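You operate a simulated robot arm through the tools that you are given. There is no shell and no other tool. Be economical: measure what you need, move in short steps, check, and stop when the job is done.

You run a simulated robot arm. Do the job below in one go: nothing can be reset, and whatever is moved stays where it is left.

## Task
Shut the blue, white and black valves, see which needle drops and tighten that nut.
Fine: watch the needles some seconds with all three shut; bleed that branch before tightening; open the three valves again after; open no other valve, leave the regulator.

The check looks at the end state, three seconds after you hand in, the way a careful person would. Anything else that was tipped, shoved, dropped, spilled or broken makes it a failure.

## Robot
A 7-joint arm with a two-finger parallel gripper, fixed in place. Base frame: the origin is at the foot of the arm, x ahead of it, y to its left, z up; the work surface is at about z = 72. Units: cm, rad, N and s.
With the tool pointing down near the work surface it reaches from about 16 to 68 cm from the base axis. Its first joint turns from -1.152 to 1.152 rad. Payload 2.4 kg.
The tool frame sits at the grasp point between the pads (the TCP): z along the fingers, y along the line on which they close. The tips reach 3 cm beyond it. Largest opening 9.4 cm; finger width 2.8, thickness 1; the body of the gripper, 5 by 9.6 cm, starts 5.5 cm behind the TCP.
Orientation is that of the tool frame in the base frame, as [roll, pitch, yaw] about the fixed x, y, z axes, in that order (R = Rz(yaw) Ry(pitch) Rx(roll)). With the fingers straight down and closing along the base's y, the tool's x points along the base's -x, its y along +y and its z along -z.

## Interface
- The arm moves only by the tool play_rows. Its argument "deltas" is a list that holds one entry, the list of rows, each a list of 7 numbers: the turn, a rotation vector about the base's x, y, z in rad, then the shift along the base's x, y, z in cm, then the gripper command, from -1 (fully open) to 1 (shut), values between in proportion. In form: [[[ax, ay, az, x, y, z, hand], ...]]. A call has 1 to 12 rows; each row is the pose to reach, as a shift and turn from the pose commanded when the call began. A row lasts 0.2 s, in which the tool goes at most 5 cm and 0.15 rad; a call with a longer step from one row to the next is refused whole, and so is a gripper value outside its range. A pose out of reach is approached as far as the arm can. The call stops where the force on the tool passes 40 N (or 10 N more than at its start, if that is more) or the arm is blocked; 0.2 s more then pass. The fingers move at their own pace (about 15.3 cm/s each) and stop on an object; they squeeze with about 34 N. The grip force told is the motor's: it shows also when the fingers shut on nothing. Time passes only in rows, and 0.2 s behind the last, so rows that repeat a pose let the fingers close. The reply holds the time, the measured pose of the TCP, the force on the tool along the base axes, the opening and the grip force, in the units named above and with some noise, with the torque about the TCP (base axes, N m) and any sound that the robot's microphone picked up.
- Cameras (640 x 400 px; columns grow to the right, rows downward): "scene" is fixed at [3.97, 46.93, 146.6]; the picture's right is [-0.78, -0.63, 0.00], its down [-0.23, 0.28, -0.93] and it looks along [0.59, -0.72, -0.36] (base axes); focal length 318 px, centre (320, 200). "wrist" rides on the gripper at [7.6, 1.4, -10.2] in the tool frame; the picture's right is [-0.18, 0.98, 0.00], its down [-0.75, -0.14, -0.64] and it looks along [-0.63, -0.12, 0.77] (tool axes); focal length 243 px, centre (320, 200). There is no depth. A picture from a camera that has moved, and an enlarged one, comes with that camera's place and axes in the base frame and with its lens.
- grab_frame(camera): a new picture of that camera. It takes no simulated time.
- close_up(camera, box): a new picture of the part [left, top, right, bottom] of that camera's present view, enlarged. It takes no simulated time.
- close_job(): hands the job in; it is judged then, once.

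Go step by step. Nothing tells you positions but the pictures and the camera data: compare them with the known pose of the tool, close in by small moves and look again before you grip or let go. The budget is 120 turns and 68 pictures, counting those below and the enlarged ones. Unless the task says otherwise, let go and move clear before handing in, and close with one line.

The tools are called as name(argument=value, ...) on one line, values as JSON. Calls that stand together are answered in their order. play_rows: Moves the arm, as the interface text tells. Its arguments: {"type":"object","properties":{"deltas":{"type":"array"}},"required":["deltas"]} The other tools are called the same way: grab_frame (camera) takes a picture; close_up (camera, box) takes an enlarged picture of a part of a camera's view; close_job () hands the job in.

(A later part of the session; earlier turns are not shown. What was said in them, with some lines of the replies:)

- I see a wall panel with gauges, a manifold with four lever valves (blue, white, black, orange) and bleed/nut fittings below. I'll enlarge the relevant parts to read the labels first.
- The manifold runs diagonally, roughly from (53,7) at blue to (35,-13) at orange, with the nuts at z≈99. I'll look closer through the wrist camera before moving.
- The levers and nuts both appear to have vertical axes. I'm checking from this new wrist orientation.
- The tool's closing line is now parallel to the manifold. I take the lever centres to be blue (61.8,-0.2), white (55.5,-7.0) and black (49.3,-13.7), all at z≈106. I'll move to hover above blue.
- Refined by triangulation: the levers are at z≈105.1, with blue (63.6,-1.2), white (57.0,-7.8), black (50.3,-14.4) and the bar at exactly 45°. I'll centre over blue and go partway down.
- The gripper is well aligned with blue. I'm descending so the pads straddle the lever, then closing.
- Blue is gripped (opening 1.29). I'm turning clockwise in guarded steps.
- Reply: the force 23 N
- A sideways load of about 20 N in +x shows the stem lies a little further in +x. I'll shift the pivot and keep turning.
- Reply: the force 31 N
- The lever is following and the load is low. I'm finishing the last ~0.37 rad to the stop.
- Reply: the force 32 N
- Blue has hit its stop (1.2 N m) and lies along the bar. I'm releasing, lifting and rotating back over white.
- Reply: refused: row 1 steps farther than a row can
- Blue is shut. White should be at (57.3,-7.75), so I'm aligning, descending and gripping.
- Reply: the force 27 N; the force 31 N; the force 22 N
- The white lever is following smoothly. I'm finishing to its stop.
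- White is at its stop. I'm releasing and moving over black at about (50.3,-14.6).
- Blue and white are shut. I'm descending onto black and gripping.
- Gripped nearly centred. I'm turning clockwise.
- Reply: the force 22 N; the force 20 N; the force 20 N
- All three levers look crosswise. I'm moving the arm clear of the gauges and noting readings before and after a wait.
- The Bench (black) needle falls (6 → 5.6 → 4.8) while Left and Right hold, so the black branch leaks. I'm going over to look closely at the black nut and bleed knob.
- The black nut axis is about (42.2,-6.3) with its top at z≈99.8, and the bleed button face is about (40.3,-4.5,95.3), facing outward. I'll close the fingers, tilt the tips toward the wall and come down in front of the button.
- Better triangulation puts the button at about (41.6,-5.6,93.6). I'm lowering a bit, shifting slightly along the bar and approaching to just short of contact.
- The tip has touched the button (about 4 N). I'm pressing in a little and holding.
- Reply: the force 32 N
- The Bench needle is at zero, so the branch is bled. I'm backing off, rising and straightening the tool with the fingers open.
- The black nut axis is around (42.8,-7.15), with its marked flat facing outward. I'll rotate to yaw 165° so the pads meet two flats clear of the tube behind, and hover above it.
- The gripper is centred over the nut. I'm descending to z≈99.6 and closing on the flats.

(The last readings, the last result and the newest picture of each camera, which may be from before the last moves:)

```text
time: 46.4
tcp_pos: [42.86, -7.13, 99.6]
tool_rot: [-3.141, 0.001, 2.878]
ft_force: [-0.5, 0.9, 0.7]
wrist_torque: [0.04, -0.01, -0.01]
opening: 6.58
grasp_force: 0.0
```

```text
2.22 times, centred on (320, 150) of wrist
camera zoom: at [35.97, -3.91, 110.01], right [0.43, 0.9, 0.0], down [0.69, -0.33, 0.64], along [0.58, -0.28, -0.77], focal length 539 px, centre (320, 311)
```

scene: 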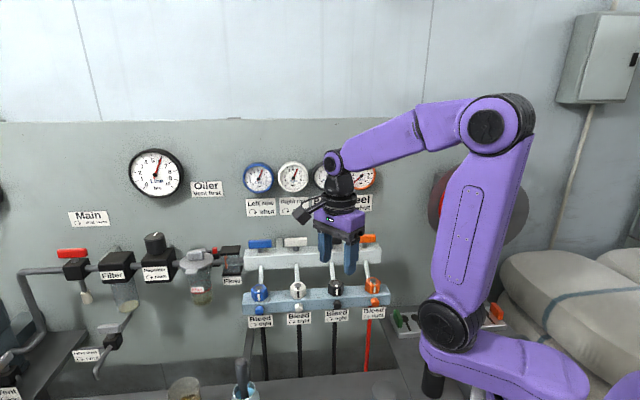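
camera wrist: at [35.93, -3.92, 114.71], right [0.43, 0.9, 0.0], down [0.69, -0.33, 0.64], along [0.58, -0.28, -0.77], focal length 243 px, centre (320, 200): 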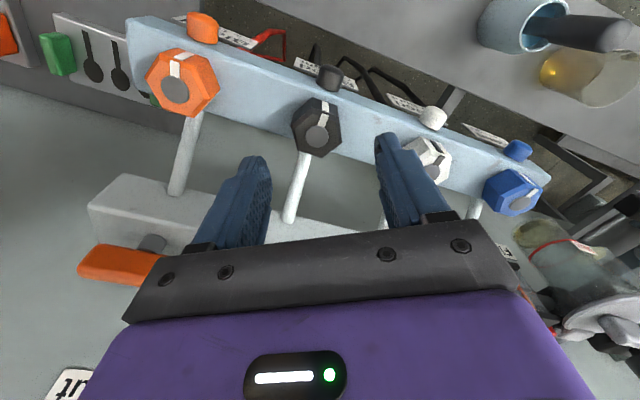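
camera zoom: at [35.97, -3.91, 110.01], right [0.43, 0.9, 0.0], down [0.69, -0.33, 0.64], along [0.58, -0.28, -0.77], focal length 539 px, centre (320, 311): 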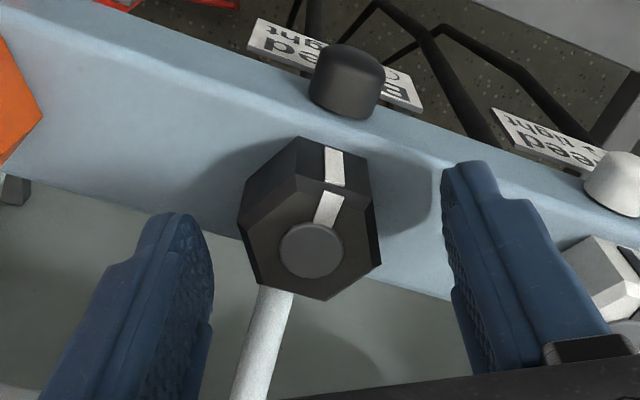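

The nut sits between the pads with flats parallel to them. I'm closing.

play_rows(deltas=[[[0, 0, 0, 0, 0, -0.3, 0], [0, 0, 0, 0, 0, -0.3, 0.2], [0, 0, 0, 0, 0, -0.3, 0.5], [0, 0, 0, 0, 0, -0.3, 1], [0, 0, 0, 0, 0, -0.3, 1]]])

close_up(camera="wrist", box=[180, 60, 460, 240])

```text
time: 47.6
tcp_pos: [42.9, -7.42, 99.25]
tool_rot: [-3.138, 0.0, 2.878]
ft_force: [-6.5, -20.3, -3.4]
wrist_torque: [-0.6, -0.3, 0.02]
opening: 3.41
grasp_force: 45.1
```

```text
2.22 times, centred on (320, 150) of wrist
camera zoom: at [35.91, -4.08, 109.73], right [0.43, 0.9, 0.0], down [0.69, -0.33, 0.64], along [0.58, -0.28, -0.77], focal length 539 px, centre (320, 311)
```

zoom: 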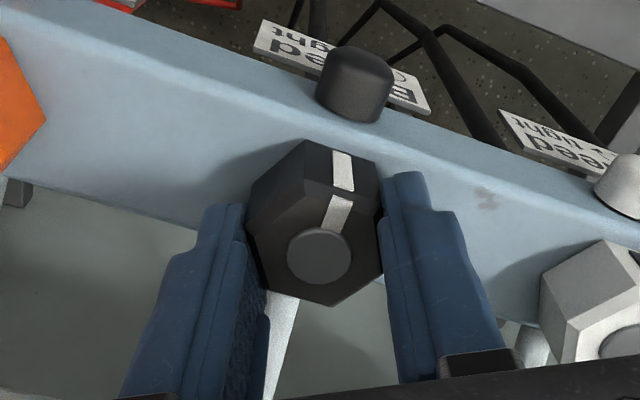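

The pads are on the flats (3.41 cm). I'm relieving the small side load and turning clockwise while watching the torque.

play_rows(deltas=[[[0, 0, 0, -0.05, -0.3, 0, 1], [0, 0, -0.1, -0.05, -0.3, 0, 1], [0, 0, -0.2, -0.05, -0.3, 0, 1], [0, 0, -0.3, -0.05, -0.3, 0, 1]]])

```text
time: 48.6
tcp_pos: [42.87, -7.35, 99.39]
tool_rot: [-3.141, 0.0, 2.575]
ft_force: [-3.2, -3.9, 5.8]
wrist_torque: [0.17, 0.22, 0.02]
opening: 3.45
grasp_force: 45.1
```

play_rows(deltas=[[[0, 0, -0.1, 0, 0, 0, 1], [0, 0, -0.2, 0, 0, 0, 1], [0, 0, -0.3, 0, 0, 0, 1], [0, 0, -0.4, 0, 0, 0, 1]]])

close_up(camera="wrist", box=[180, 60, 460, 240])

```text
time: 49.6
tcp_pos: [42.93, -7.5, 99.32]
tool_rot: [-3.141, -0.001, 2.178]
ft_force: [-6.7, 2.4, 16.2]
wrist_torque: [0.16, 0.17, 0.0]
opening: 3.44
grasp_force: 45.1
```

```text
2.22 times, centred on (320, 150) of wrist
camera zoom: at [39.67, -0.45, 109.73], right [0.91, 0.41, 0.0], down [0.31, -0.7, 0.64], along [0.26, -0.59, -0.77], focal length 539 px, centre (320, 311)
```

zoom: 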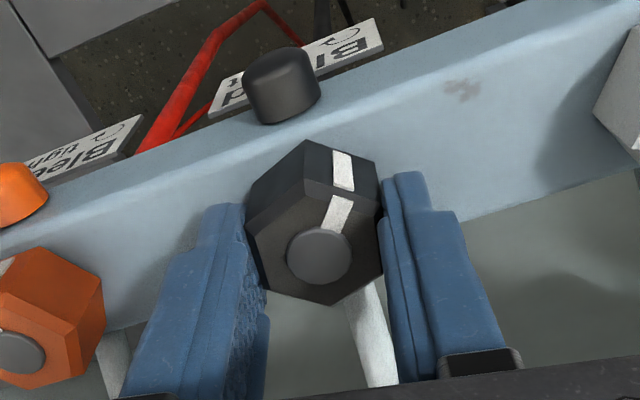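

The nut turns with the gripper (0.7 rad so far, little torque). I'm continuing.

play_rows(deltas=[[[0, 0, -0.1, -0.1, 0, 0.1, 1], [0, 0, -0.2, -0.1, 0, 0.1, 1], [0, 0, -0.3, -0.1, 0, 0.1, 1], [0, 0, -0.36, -0.1, 0, 0.1, 1]]])

```text
time: 50.6
tcp_pos: [42.83, -7.46, 99.38]
tool_rot: [-3.141, 0.0, 1.817]
ft_force: [6.4, -0.3, -25.8]
wrist_torque: [-0.75, -0.63, -0.02]
opening: 3.43
grasp_force: 45.1
```

play_rows(deltas=[[[0, 0, -0.1, 0, 0, 0, 1], [0, 0, -0.2, 0, 0, 0, 1]]])

close_up(camera="wrist", box=[180, 60, 460, 240])

```text
time: 51.2
tcp_pos: [42.74, -7.52, 99.49]
tool_rot: [-3.139, 0.0, 1.621]
ft_force: [8.3, -1.6, -28.2]
wrist_torque: [-0.1, -0.12, 1.35]
opening: 3.47
grasp_force: 45.2
```

```text
2.22 times, centred on (320, 150) of wrist
camera zoom: at [43.85, 0.16, 109.75], right [0.99, -0.13, 0.0], down [-0.1, -0.76, 0.64], along [-0.09, -0.64, -0.77], focal length 539 px, centre (320, 311)
```

zoom: 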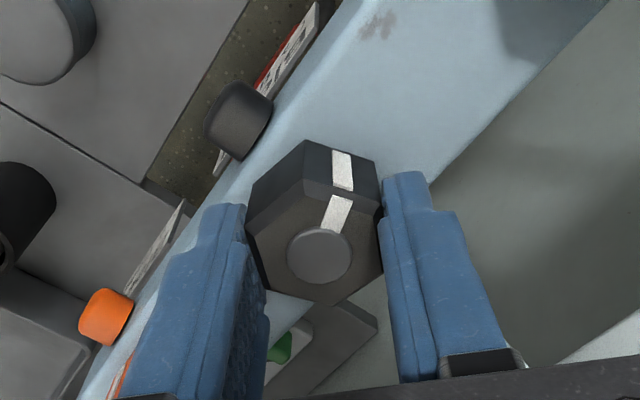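

The torque rose to 1.35 N m after 72°, which could be the nut tight or a pad on the tube. I'm checking from the scene camera.

close_up(camera="scene", box=[300, 235, 380, 295])

```text
6.67 times, centred on (340, 265) of scene
camera zoom: at [4.04, 46.91, 146.61], right [-0.78, -0.63, 0.0], down [-0.23, 0.28, -0.93], along [0.59, -0.72, -0.36], focal length 2121 px, centre (187, -233)
```

zoom: 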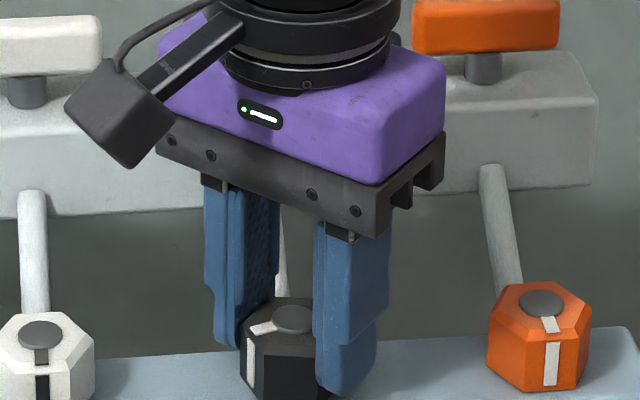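

I can't tell from here, so I'll release, lift, rotate back 60° onto the next flats and test again away from the tube.

play_rows(deltas=[[[0, 0, 0.04, 0.05, 0.1, 0, 0.3], [0, 0, 0.04, 0.05, 0.1, 0, -0.2], [0, 0, 0.04, 0.05, 0.1, 0, -0.3], [0, 0, 0.04, 0.05, 0.1, 2, -0.3], [0, 0, 0.04, 0.05, 0.1, 4, -0.3], [0, 0, 0.18, 0.05, 0.1, 4.2, -0.3], [0, 0, 0.32, 0.05, 0.1, 4.2, -0.3], [0, 0, 0.46, 0.05, 0.1, 4.2, -0.3], [0, 0, 0.6, 0.05, 0.1, 4.2, -0.3], [0, 0, 0.74, 0.05, 0.1, 4.2, -0.3], [0, 0, 0.88, 0.05, 0.1, 4.2, -0.3], [0, 0, 1.02, 0.05, 0.1, 4.2, -0.3]]])

close_up(camera="wrist", box=[180, 60, 460, 240])

```text
time: 53.8
tcp_pos: [42.88, -7.45, 103.69]
tool_rot: [3.141, 0.001, 2.64]
ft_force: [-0.9, -0.1, 0.4]
wrist_torque: [-0.01, -0.03, -0.01]
opening: 6.11
grasp_force: 0.0
```

```text
2.22 times, centred on (320, 150) of wrist
camera zoom: at [36.83, -2.54, 114.01], right [0.63, 0.77, 0.0], down [0.59, -0.49, 0.64], along [0.5, -0.41, -0.77], focal length 539 px, centre (320, 311)
```

zoom: 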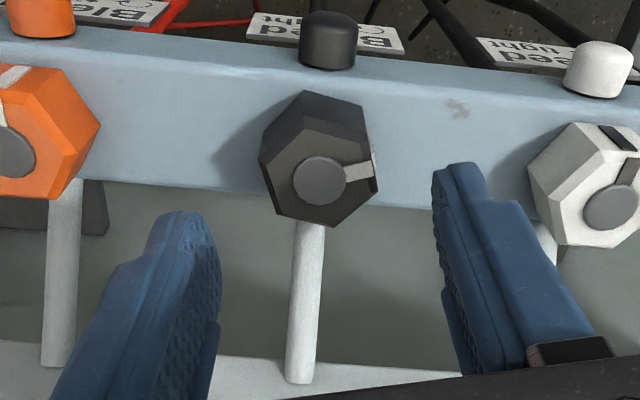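

The mark has moved 72° clockwise and held. I'm gripping the next flats and feeling the torque.

play_rows(deltas=[[[0, 0, 0.02, 0, 0, -2, -0.3], [0, 0, 0.02, 0, 0, -4.2, -0.3], [0, 0, 0.02, 0, 0, -4.3, 0], [0, 0, 0.02, 0, 0, -4.3, 0.3], [0, 0, 0.02, 0, 0, -4.3, 1], [0, 0, 0.02, 0, 0, -4.3, 1]]])

play_rows(deltas=[[[0, 0, -0.06, 0, 0, 0, 1], [0, 0, -0.12, 0, 0, 0, 1]]])

```text
time: 55.2
tcp_pos: [42.82, -7.38, 99.31]
tool_rot: [-3.14, 0.0, 2.661]
ft_force: [-0.2, -0.9, -3.6]
wrist_torque: [-0.2, -0.62, 0.33]
opening: 3.49
grasp_force: 45.3
```

```text
time: 55.8
tcp_pos: [42.72, -7.45, 99.36]
tool_rot: [3.141, 0.0, 2.54]
ft_force: [-1.1, -0.7, 0.9]
wrist_torque: [0.52, 0.11, 1.39]
opening: 3.67
grasp_force: 44.7
```

play_rows(deltas=[[[0, 0, -0.05, 0, 0, 0, 1], [0, 0, -0.08, 0, 0, 0, 1], [0, 0, -0.08, 0, 0, 0, 1]]])

close_up(camera="wrist", box=[180, 60, 460, 240])

```text
time: 56.6
tcp_pos: [42.78, -7.49, 99.35]
tool_rot: [-3.141, 0.0, 2.459]
ft_force: [-1.2, -1.9, 1.4]
wrist_torque: [0.22, -0.18, 1.23]
opening: 3.79
grasp_force: 44.7
```

```text
2.22 times, centred on (320, 150) of wrist
camera zoom: at [37.83, -1.56, 109.7], right [0.76, 0.65, 0.0], down [0.5, -0.58, 0.64], along [0.42, -0.49, -0.77], focal length 539 px, centre (320, 311)
```

zoom: 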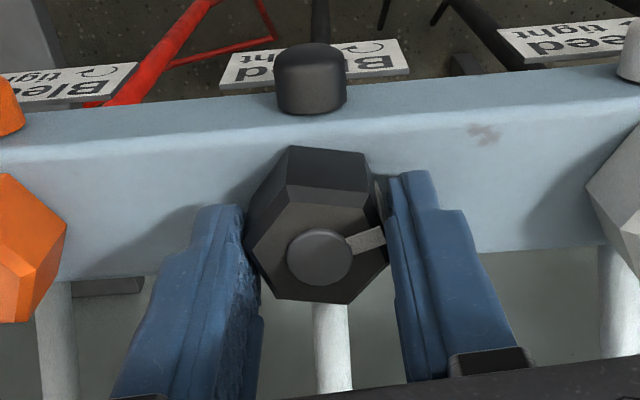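

The pads now slip on a nut that no longer turns, so it's tight. I'm releasing, lifting and going back to the black lever to reopen it.

play_rows(deltas=[[[0, 0, 0, 0, 0, 0, 0.2], [0, 0, 0, 0, 0, 0, -0.3], [0, 0, 0, 0, 0, 0, -0.3], [0, 0, 0, 0, 0, 4, -0.3], [0, 0, 0, 0, 0, 8, -0.3], [0, 0, -0.15, 0, 0, 12.6, -0.3], [0, 0, -0.3, 0, 0, 12.6, -0.3], [0, 0, -0.45, 0, 0, 12.6, -0.3], [0, 0, -0.6, 0, 0, 12.6, -0.3], [0, 0, -0.75, 1, -1, 12.6, -0.3], [0, 0, -0.9, 2, -2, 12.6, -0.3], [0, 0, -1.05, 4, -4, 12.6, -0.3]]])

play_rows(deltas=[[[0, 0, -0.15, 1, -1, 0, -0.2], [0, 0, -0.3, 2, -2, 0, -0.2], [0, 0, -0.45, 3, -3, 0, -0.2], [0, 0, -0.6, 3.4, -3.5, 0, -0.2], [0, 0, -0.625, 3.4, -3.5, 0, -0.2]]])

grab_frame(camera="scene")

```text
time: 59.2
tcp_pos: [46.76, -11.4, 111.9]
tool_rot: [-3.139, -0.001, 1.407]
ft_force: [0.2, 0.2, 0.7]
wrist_torque: [-0.03, 0.0, 0.02]
opening: 6.09
grasp_force: 0.1
```

```text
time: 60.4
tcp_pos: [50.19, -15.01, 111.97]
tool_rot: [-3.141, 0.0, 0.78]
ft_force: [0.9, 0.3, -0.6]
wrist_torque: [-0.01, 0.0, 0.0]
opening: 5.63
grasp_force: 0.1
```

```text
24 pictures are left
```

scene: 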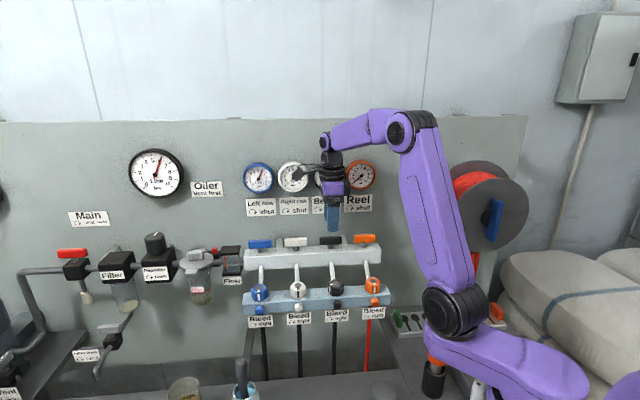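

I'm exactly above the black lever in the orientation I left it in. I'm descending and gripping.

play_rows(deltas=[[[0, 0, -0.01, 0, 0, -2.5, -0.2], [0, 0, -0.01, 0, 0, -5, -0.2], [0, 0, -0.01, 0, 0, -5, 0.3], [0, 0, -0.01, 0, 0, -5, 1], [0, 0, -0.01, 0, 0, -5, 1]]])

play_rows(deltas=[[[0, 0, 0.12, 0, 0, 0, 1], [0, 0, 0.24, 0, 0, 0, 1], [0, 0, 0.36, 0, 0, 0, 1], [0, 0, 0.48, 0, 0, 0, 1], [0, 0, 0.6, 0, 0.05, 0, 1]]])

```text
time: 61.6
tcp_pos: [50.25, -14.88, 106.99]
tool_rot: [-3.139, 0.0, 0.774]
ft_force: [-6.1, 3.4, 1.3]
wrist_torque: [-0.03, -0.14, 0.51]
opening: 1.27
grasp_force: 45.1
```

```text
time: 62.8
tcp_pos: [50.17, -14.79, 106.94]
tool_rot: [-3.14, 0.002, 1.374]
ft_force: [-1.0, 7.2, -11.2]
wrist_torque: [-0.62, 0.0, -0.03]
opening: 1.3
grasp_force: 45.2
```

play_rows(deltas=[[[0, 0, 0.12, 0, 0.1, 0, 1], [0, 0, 0.24, 0, 0.1, 0, 1], [0, 0, 0.36, 0, 0.1, 0, 1], [0, 0, 0.48, 0, 0.1, 0, 1], [0, 0, 0.6, 0, 0.1, 0, 1]]])

play_rows(deltas=[[[0, 0, 0.12, 0, 0, 0, 1], [0, 0, 0.24, 0, 0, 0, 1], [0, 0, 0.34, 0, 0, 0, 1], [0, 0, 0.39, 0, 0, 0, 1], [0, 0, 0.39, 0, 0, 0, 1]]])

```text
time: 64.0
tcp_pos: [50.22, -14.86, 106.97]
tool_rot: [-3.14, 0.001, 1.977]
ft_force: [-2.0, -0.7, -14.9]
wrist_torque: [0.74, 0.17, 0.0]
opening: 1.27
grasp_force: 45.1
```

```text
time: 65.2
tcp_pos: [50.11, -14.89, 106.89]
tool_rot: [-3.142, 0.001, 2.362]
ft_force: [0.1, -4.1, -19.8]
wrist_torque: [0.31, 0.2, -0.4]
opening: 1.28
grasp_force: 45.1
```

Black is open at its stop. I'm releasing and moving to white.

play_rows(deltas=[[[0, 0, 0.03, 0, 0, 0, 1], [0, 0, 0.03, 0, 0, 0, 1], [0, 0, 0.01, 0, 0, 0, 0.2], [0, 0, 0.01, 0, 0, 0, -0.2], [0, 0, 0.01, 0, 0, 0, -0.2], [0, 0, 0.01, 0, 0, 2.5, -0.2], [0, 0, 0.01, 0, 0, 5, -0.2], [0, 0, -0.14, 1, 1, 5, -0.2], [0, 0, -0.29, 2, 2, 5, -0.2], [0, 0, -0.44, 4, 4, 5, -0.2], [0, 0, -0.59, 6, 6, 5, -0.2], [0, 0, -0.74, 6.8, 6.75, 5, -0.2]]])

play_rows(deltas=[[[0, 0, -0.15, 0, 0, 0, -0.2], [0, 0, -0.3, 0, 0, 0, -0.2], [0, 0, -0.45, 0, 0, 0, -0.2], [0, 0, -0.6, 0, 0, 0, -0.2], [0, 0, -0.75, 0, 0, 0, -0.2], [0, 0, -0.84, 0, 0, 0, -0.2], [0, 0, -0.84, 0, 0, 0, -0.2]]])

close_up(camera="scene", box=[230, 145, 400, 251])

```text
time: 67.8
tcp_pos: [57.08, -8.0, 111.98]
tool_rot: [-3.141, 0.001, 1.622]
ft_force: [-0.1, 0.6, -0.2]
wrist_torque: [0.02, -0.02, 0.05]
opening: 5.62
grasp_force: 0.1
```

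```text
time: 69.4
tcp_pos: [57.06, -8.04, 111.88]
tool_rot: [-3.141, -0.001, 0.781]
ft_force: [0.1, -0.3, 0.4]
wrist_torque: [0.02, 0.01, 0.02]
opening: 5.65
grasp_force: 0.0
```

```text
3.76 times, centred on (315, 198) of scene
camera zoom: at [3.97, 46.93, 146.6], right [-0.78, -0.63, 0.0], down [-0.23, 0.28, -0.93], along [0.59, -0.72, -0.36], focal length 1198 px, centre (339, 208)
```

zoom: 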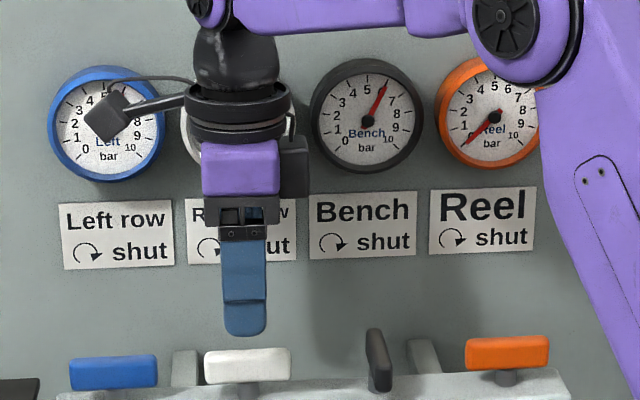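

Bench is back to about 6 bar and black is open. Next is white.

play_rows(deltas=[[[0, 0, -0.01, -0.1, -0.08, -2.5, -0.2], [0, 0, -0.01, -0.1, -0.08, -4.95, -0.2], [0, 0, -0.01, -0.1, -0.08, -4.95, 0.3], [0, 0, -0.01, -0.1, -0.08, -4.95, 1], [0, 0, -0.01, -0.1, -0.08, -4.95, 1]]])

play_rows(deltas=[[[0, 0, 0.12, 0, 0, 0, 1], [0, 0, 0.24, 0, 0, 0, 1], [0, 0, 0.36, 0, 0, 0, 1], [0, 0, 0.48, 0, 0, 0, 1], [0, 0, 0.6, 0, 0, 0, 1]]])

```text
time: 70.6
tcp_pos: [56.82, -8.24, 107.02]
tool_rot: [3.141, -0.001, 0.776]
ft_force: [-3.0, 1.2, -0.5]
wrist_torque: [0.37, -0.47, 0.48]
opening: 1.25
grasp_force: 45.0
```

```text
time: 71.8
tcp_pos: [56.93, -8.08, 107.03]
tool_rot: [3.142, 0.001, 1.376]
ft_force: [0.4, 2.3, 2.6]
wrist_torque: [-0.21, 0.12, -0.04]
opening: 1.31
grasp_force: 45.5
```

play_rows(deltas=[[[0, 0, 0.12, 0, 0, 0, 1], [0, 0, 0.24, 0, 0, 0, 1], [0, 0, 0.36, 0, 0, 0, 1], [0, 0, 0.48, 0, 0, 0, 1], [0, 0, 0.6, 0, 0, 0, 1]]])

play_rows(deltas=[[[0, 0, 0.12, 0, 0, 0, 1], [0, 0, 0.24, 0, 0, 0, 1], [0, 0, 0.34, 0, 0, 0, 1], [0, 0, 0.41, 0, 0, 0, 1], [0, 0, 0.41, 0, 0, 0, 1]]])

```text
time: 73.0
tcp_pos: [56.86, -8.06, 107.07]
tool_rot: [-3.14, -0.002, 1.976]
ft_force: [0.9, 0.5, 4.1]
wrist_torque: [0.3, 0.19, -0.01]
opening: 1.25
grasp_force: 44.9
```

```text
time: 74.2
tcp_pos: [56.92, -8.12, 106.98]
tool_rot: [3.14, 0.0, 2.382]
ft_force: [4.9, 1.9, 4.4]
wrist_torque: [0.38, 0.23, -1.45]
opening: 1.3
grasp_force: 45.1
```

White is at its open stop. I'm releasing and moving to blue.

play_rows(deltas=[[[0, 0, 0, 0, 0, 0, 0.2], [0, 0, 0, 0, 0, 0, -0.2], [0, 0, 0, 0, 0, 0, -0.2], [0, 0, 0, 0, 0, 2.5, -0.2], [0, 0, 0, 0, 0, 5, -0.2], [0, 0, -0.14, 1, 1, 5, -0.2], [0, 0, -0.29, 2, 2, 5, -0.2], [0, 0, -0.44, 4, 4, 5, -0.2], [0, 0, -0.59, 6, 6, 5, -0.2], [0, 0, -0.74, 6.95, 6.9, 5, -0.2], [0, 0, -0.89, 6.95, 6.9, 5, -0.2]]])

play_rows(deltas=[[[0, 0, -0.15, 0, 0, 0, -0.2], [0, 0, -0.3, 0, 0, 0, -0.2], [0, 0, -0.45, 0, 0, 0, -0.2], [0, 0, -0.6, 0, 0, 0, -0.2], [0, 0, -0.71, 0, 0, 0, -0.2], [0, 0, -0.71, 0, 0, 0, -0.2]]])

close_up(camera="scene", box=[230, 145, 400, 251])

```text
time: 76.6
tcp_pos: [63.87, -1.36, 112.15]
tool_rot: [-3.14, 0.0, 1.489]
ft_force: [0.0, -0.4, -0.1]
wrist_torque: [0.01, 0.0, -0.02]
opening: 5.64
grasp_force: 0.1
```

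```text
time: 78.0
tcp_pos: [63.88, -1.15, 112.08]
tool_rot: [-3.141, 0.001, 0.78]
ft_force: [0.0, -0.1, 0.4]
wrist_torque: [-0.01, 0.01, 0.03]
opening: 5.63
grasp_force: 0.1
```

```text
3.76 times, centred on (315, 198) of scene
camera zoom: at [3.97, 46.93, 146.6], right [-0.78, -0.63, 0.0], down [-0.23, 0.28, -0.93], along [0.59, -0.72, -0.36], focal length 1198 px, centre (339, 208)
```

zoom: 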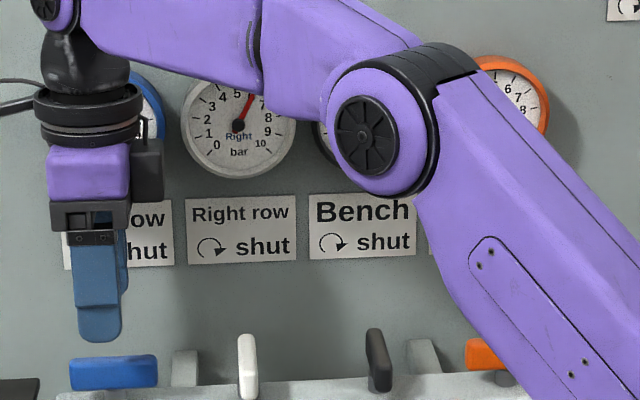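

I'm shifting slightly along the bar, then descending and gripping blue.

play_rows(deltas=[[[0, 0, -0.01, -0.2, -0.2, -2.5, -0.2], [0, 0, -0.01, -0.2, -0.2, -5.05, -0.2], [0, 0, -0.01, -0.2, -0.2, -5.05, 0.3], [0, 0, -0.01, -0.2, -0.2, -5.05, 1], [0, 0, -0.01, -0.2, -0.2, -5.05, 1]]])

play_rows(deltas=[[[0, 0, 0.12, 0, 0, 0, 1], [0, 0, 0.24, 0, 0, 0, 1], [0, 0, 0.36, 0, 0, 0, 1], [0, 0, 0.48, 0, 0, 0, 1]]])

```text
time: 79.2
tcp_pos: [63.68, -1.41, 107.01]
tool_rot: [3.142, 0.0, 0.775]
ft_force: [1.1, -0.2, -2.3]
wrist_torque: [0.28, -0.36, 0.48]
opening: 1.29
grasp_force: 45.4
```

```text
time: 80.2
tcp_pos: [63.68, -1.3, 107.03]
tool_rot: [3.14, 0.0, 1.257]
ft_force: [1.5, 3.9, 3.8]
wrist_torque: [-0.11, 0.07, 0.0]
opening: 1.28
grasp_force: 44.8
```

play_rows(deltas=[[[0, 0, 0.12, 0, 0, 0, 1], [0, 0, 0.24, 0, 0, 0, 1], [0, 0, 0.36, 0, 0, 0, 1], [0, 0, 0.48, 0, 0, 0, 1], [0, 0, 0.6, 0, 0, 0, 1]]])

play_rows(deltas=[[[0, 0, 0.12, 0, 0, 0, 1], [0, 0, 0.24, 0, 0, 0, 1], [0, 0, 0.36, 0, 0, 0, 1], [0, 0, 0.48, 0, 0, 0, 1], [0, 0, 0.53, 0, 0, 0, 1], [0, 0, 0.53, 0, 0, 0, 1]]])

```text
time: 81.4
tcp_pos: [63.63, -1.21, 106.99]
tool_rot: [3.141, 0.0, 1.857]
ft_force: [-5.7, 6.1, 11.4]
wrist_torque: [0.37, 0.26, 0.03]
opening: 1.28
grasp_force: 44.8
```

```text
time: 82.8
tcp_pos: [63.61, -1.29, 106.98]
tool_rot: [-3.14, 0.001, 2.38]
ft_force: [-9.5, 8.7, 17.4]
wrist_torque: [0.57, 0.55, -1.39]
opening: 1.31
grasp_force: 45.2
```

Blue is at its open stop. I'm releasing, rising and retreating, then checking the final state.

play_rows(deltas=[[[0, 0, 0, 0, 0, 0, 0.2], [0, 0, 0, 0, 0, 0, -0.2], [0, 0, 0, 0, 0, 0, -0.2], [0, 0, 0, 0, 0, 3, -0.2], [0, 0, 0, 0, 0, 6, -0.2], [0, 0, 0, -3, 3, 8, -0.2], [0, 0, 0, -6, 5, 9, -0.2], [0, 0, 0, -10, 5, 10, -0.2], [0, 0, 0, -14, 5, 11, -0.2], [0, 0, 0, -18, 5, 12, -0.2], [0, 0, 0, -22, 5, 13, -0.2], [0, 0, 0, -26, 5, 14, -0.2]]])

play_rows(deltas=[[[0, 0, 0, -4, 0, 0, -0.2], [0, 0, 0, -8, 0, 0, -0.2], [0, 0, 0, -12, 0, 0, -0.2], [0, 0, 0, -14, 0, 0, -0.2], [0, 0, 0, -14, 0, 0, -0.2], [0, 0, 0, -14, 0, 0, -0.2], [0, 0, 0, -14, 0, 0, -0.2]]])

grab_frame(camera="scene")

close_up(camera="scene", box=[230, 150, 400, 256])

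close_up(camera="scene", box=[230, 225, 400, 331])

```text
time: 85.4
tcp_pos: [37.57, 3.58, 120.83]
tool_rot: [3.141, 0.001, 2.384]
ft_force: [0.4, -1.1, 0.4]
wrist_torque: [-0.02, 0.01, -0.01]
opening: 5.66
grasp_force: 0.0
```

```text
time: 87.0
tcp_pos: [23.74, 3.53, 120.91]
tool_rot: [-3.141, 0.0, 2.383]
ft_force: [1.1, 0.0, 0.2]
wrist_torque: [0.01, -0.02, 0.0]
opening: 5.66
grasp_force: 0.0
```

```text
21 pictures are left
```

scene: 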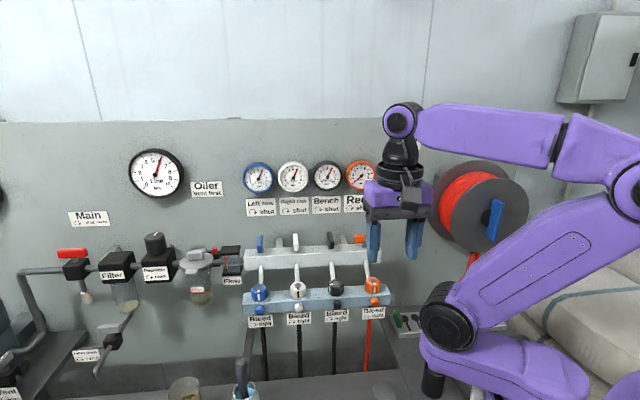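

```text
3.76 times, centred on (315, 203) of scene
camera zoom: at [3.97, 46.93, 146.6], right [-0.78, -0.63, 0.0], down [-0.23, 0.28, -0.93], along [0.59, -0.72, -0.36], focal length 1198 px, centre (339, 189)
```

zoom: 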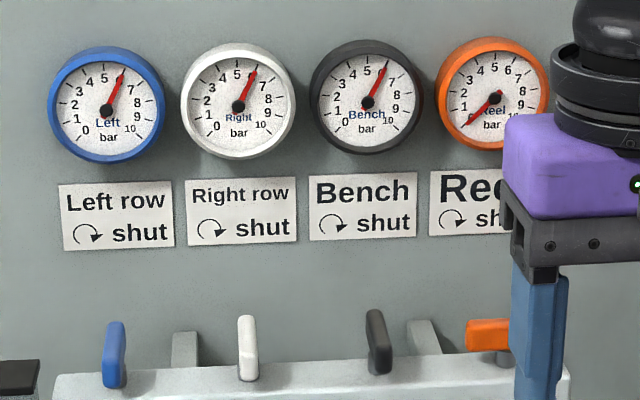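

```text
3.76 times, centred on (315, 278) of scene
camera zoom: at [3.97, 46.93, 146.6], right [-0.78, -0.63, 0.0], down [-0.23, 0.28, -0.93], along [0.59, -0.72, -0.36], focal length 1198 px, centre (339, -94)
```

zoom: 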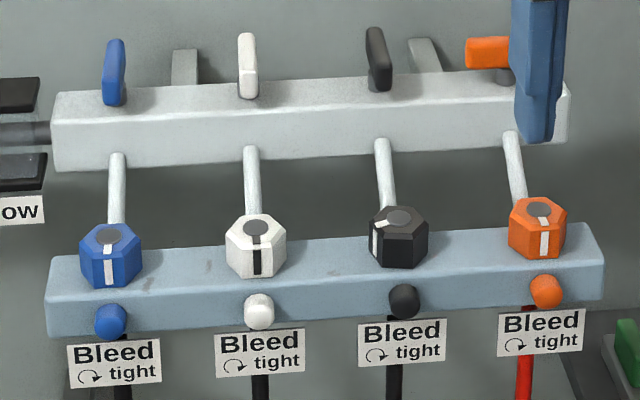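

The three levers are open, the gauges read about 6 bar and the black nut mark has turned 72°. As a last leak check I'm looking at the flow indicator.

close_up(camera="scene", box=[175, 230, 255, 290])

```text
6.67 times, centred on (215, 260) of scene
camera zoom: at [3.97, 46.93, 146.6], right [-0.78, -0.63, 0.0], down [-0.23, 0.28, -0.93], along [0.59, -0.72, -0.36], focal length 2121 px, centre (1020, -200)
```

zoom: 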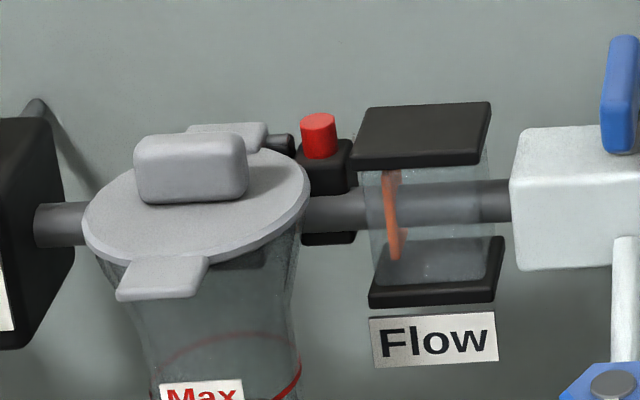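

The flow vane now hangs straight down, meaning no flow; it was deflected at the start. The leak is closed, so I'm handing in.

close_job()

```text
The job is handed in.
```

The leak was in the black (Bench) branch: I bled it, tightened its nut to the stop and opened the blue, white and black valves again. All three gauges hold about 6 bar and the flow vane shows no flow.
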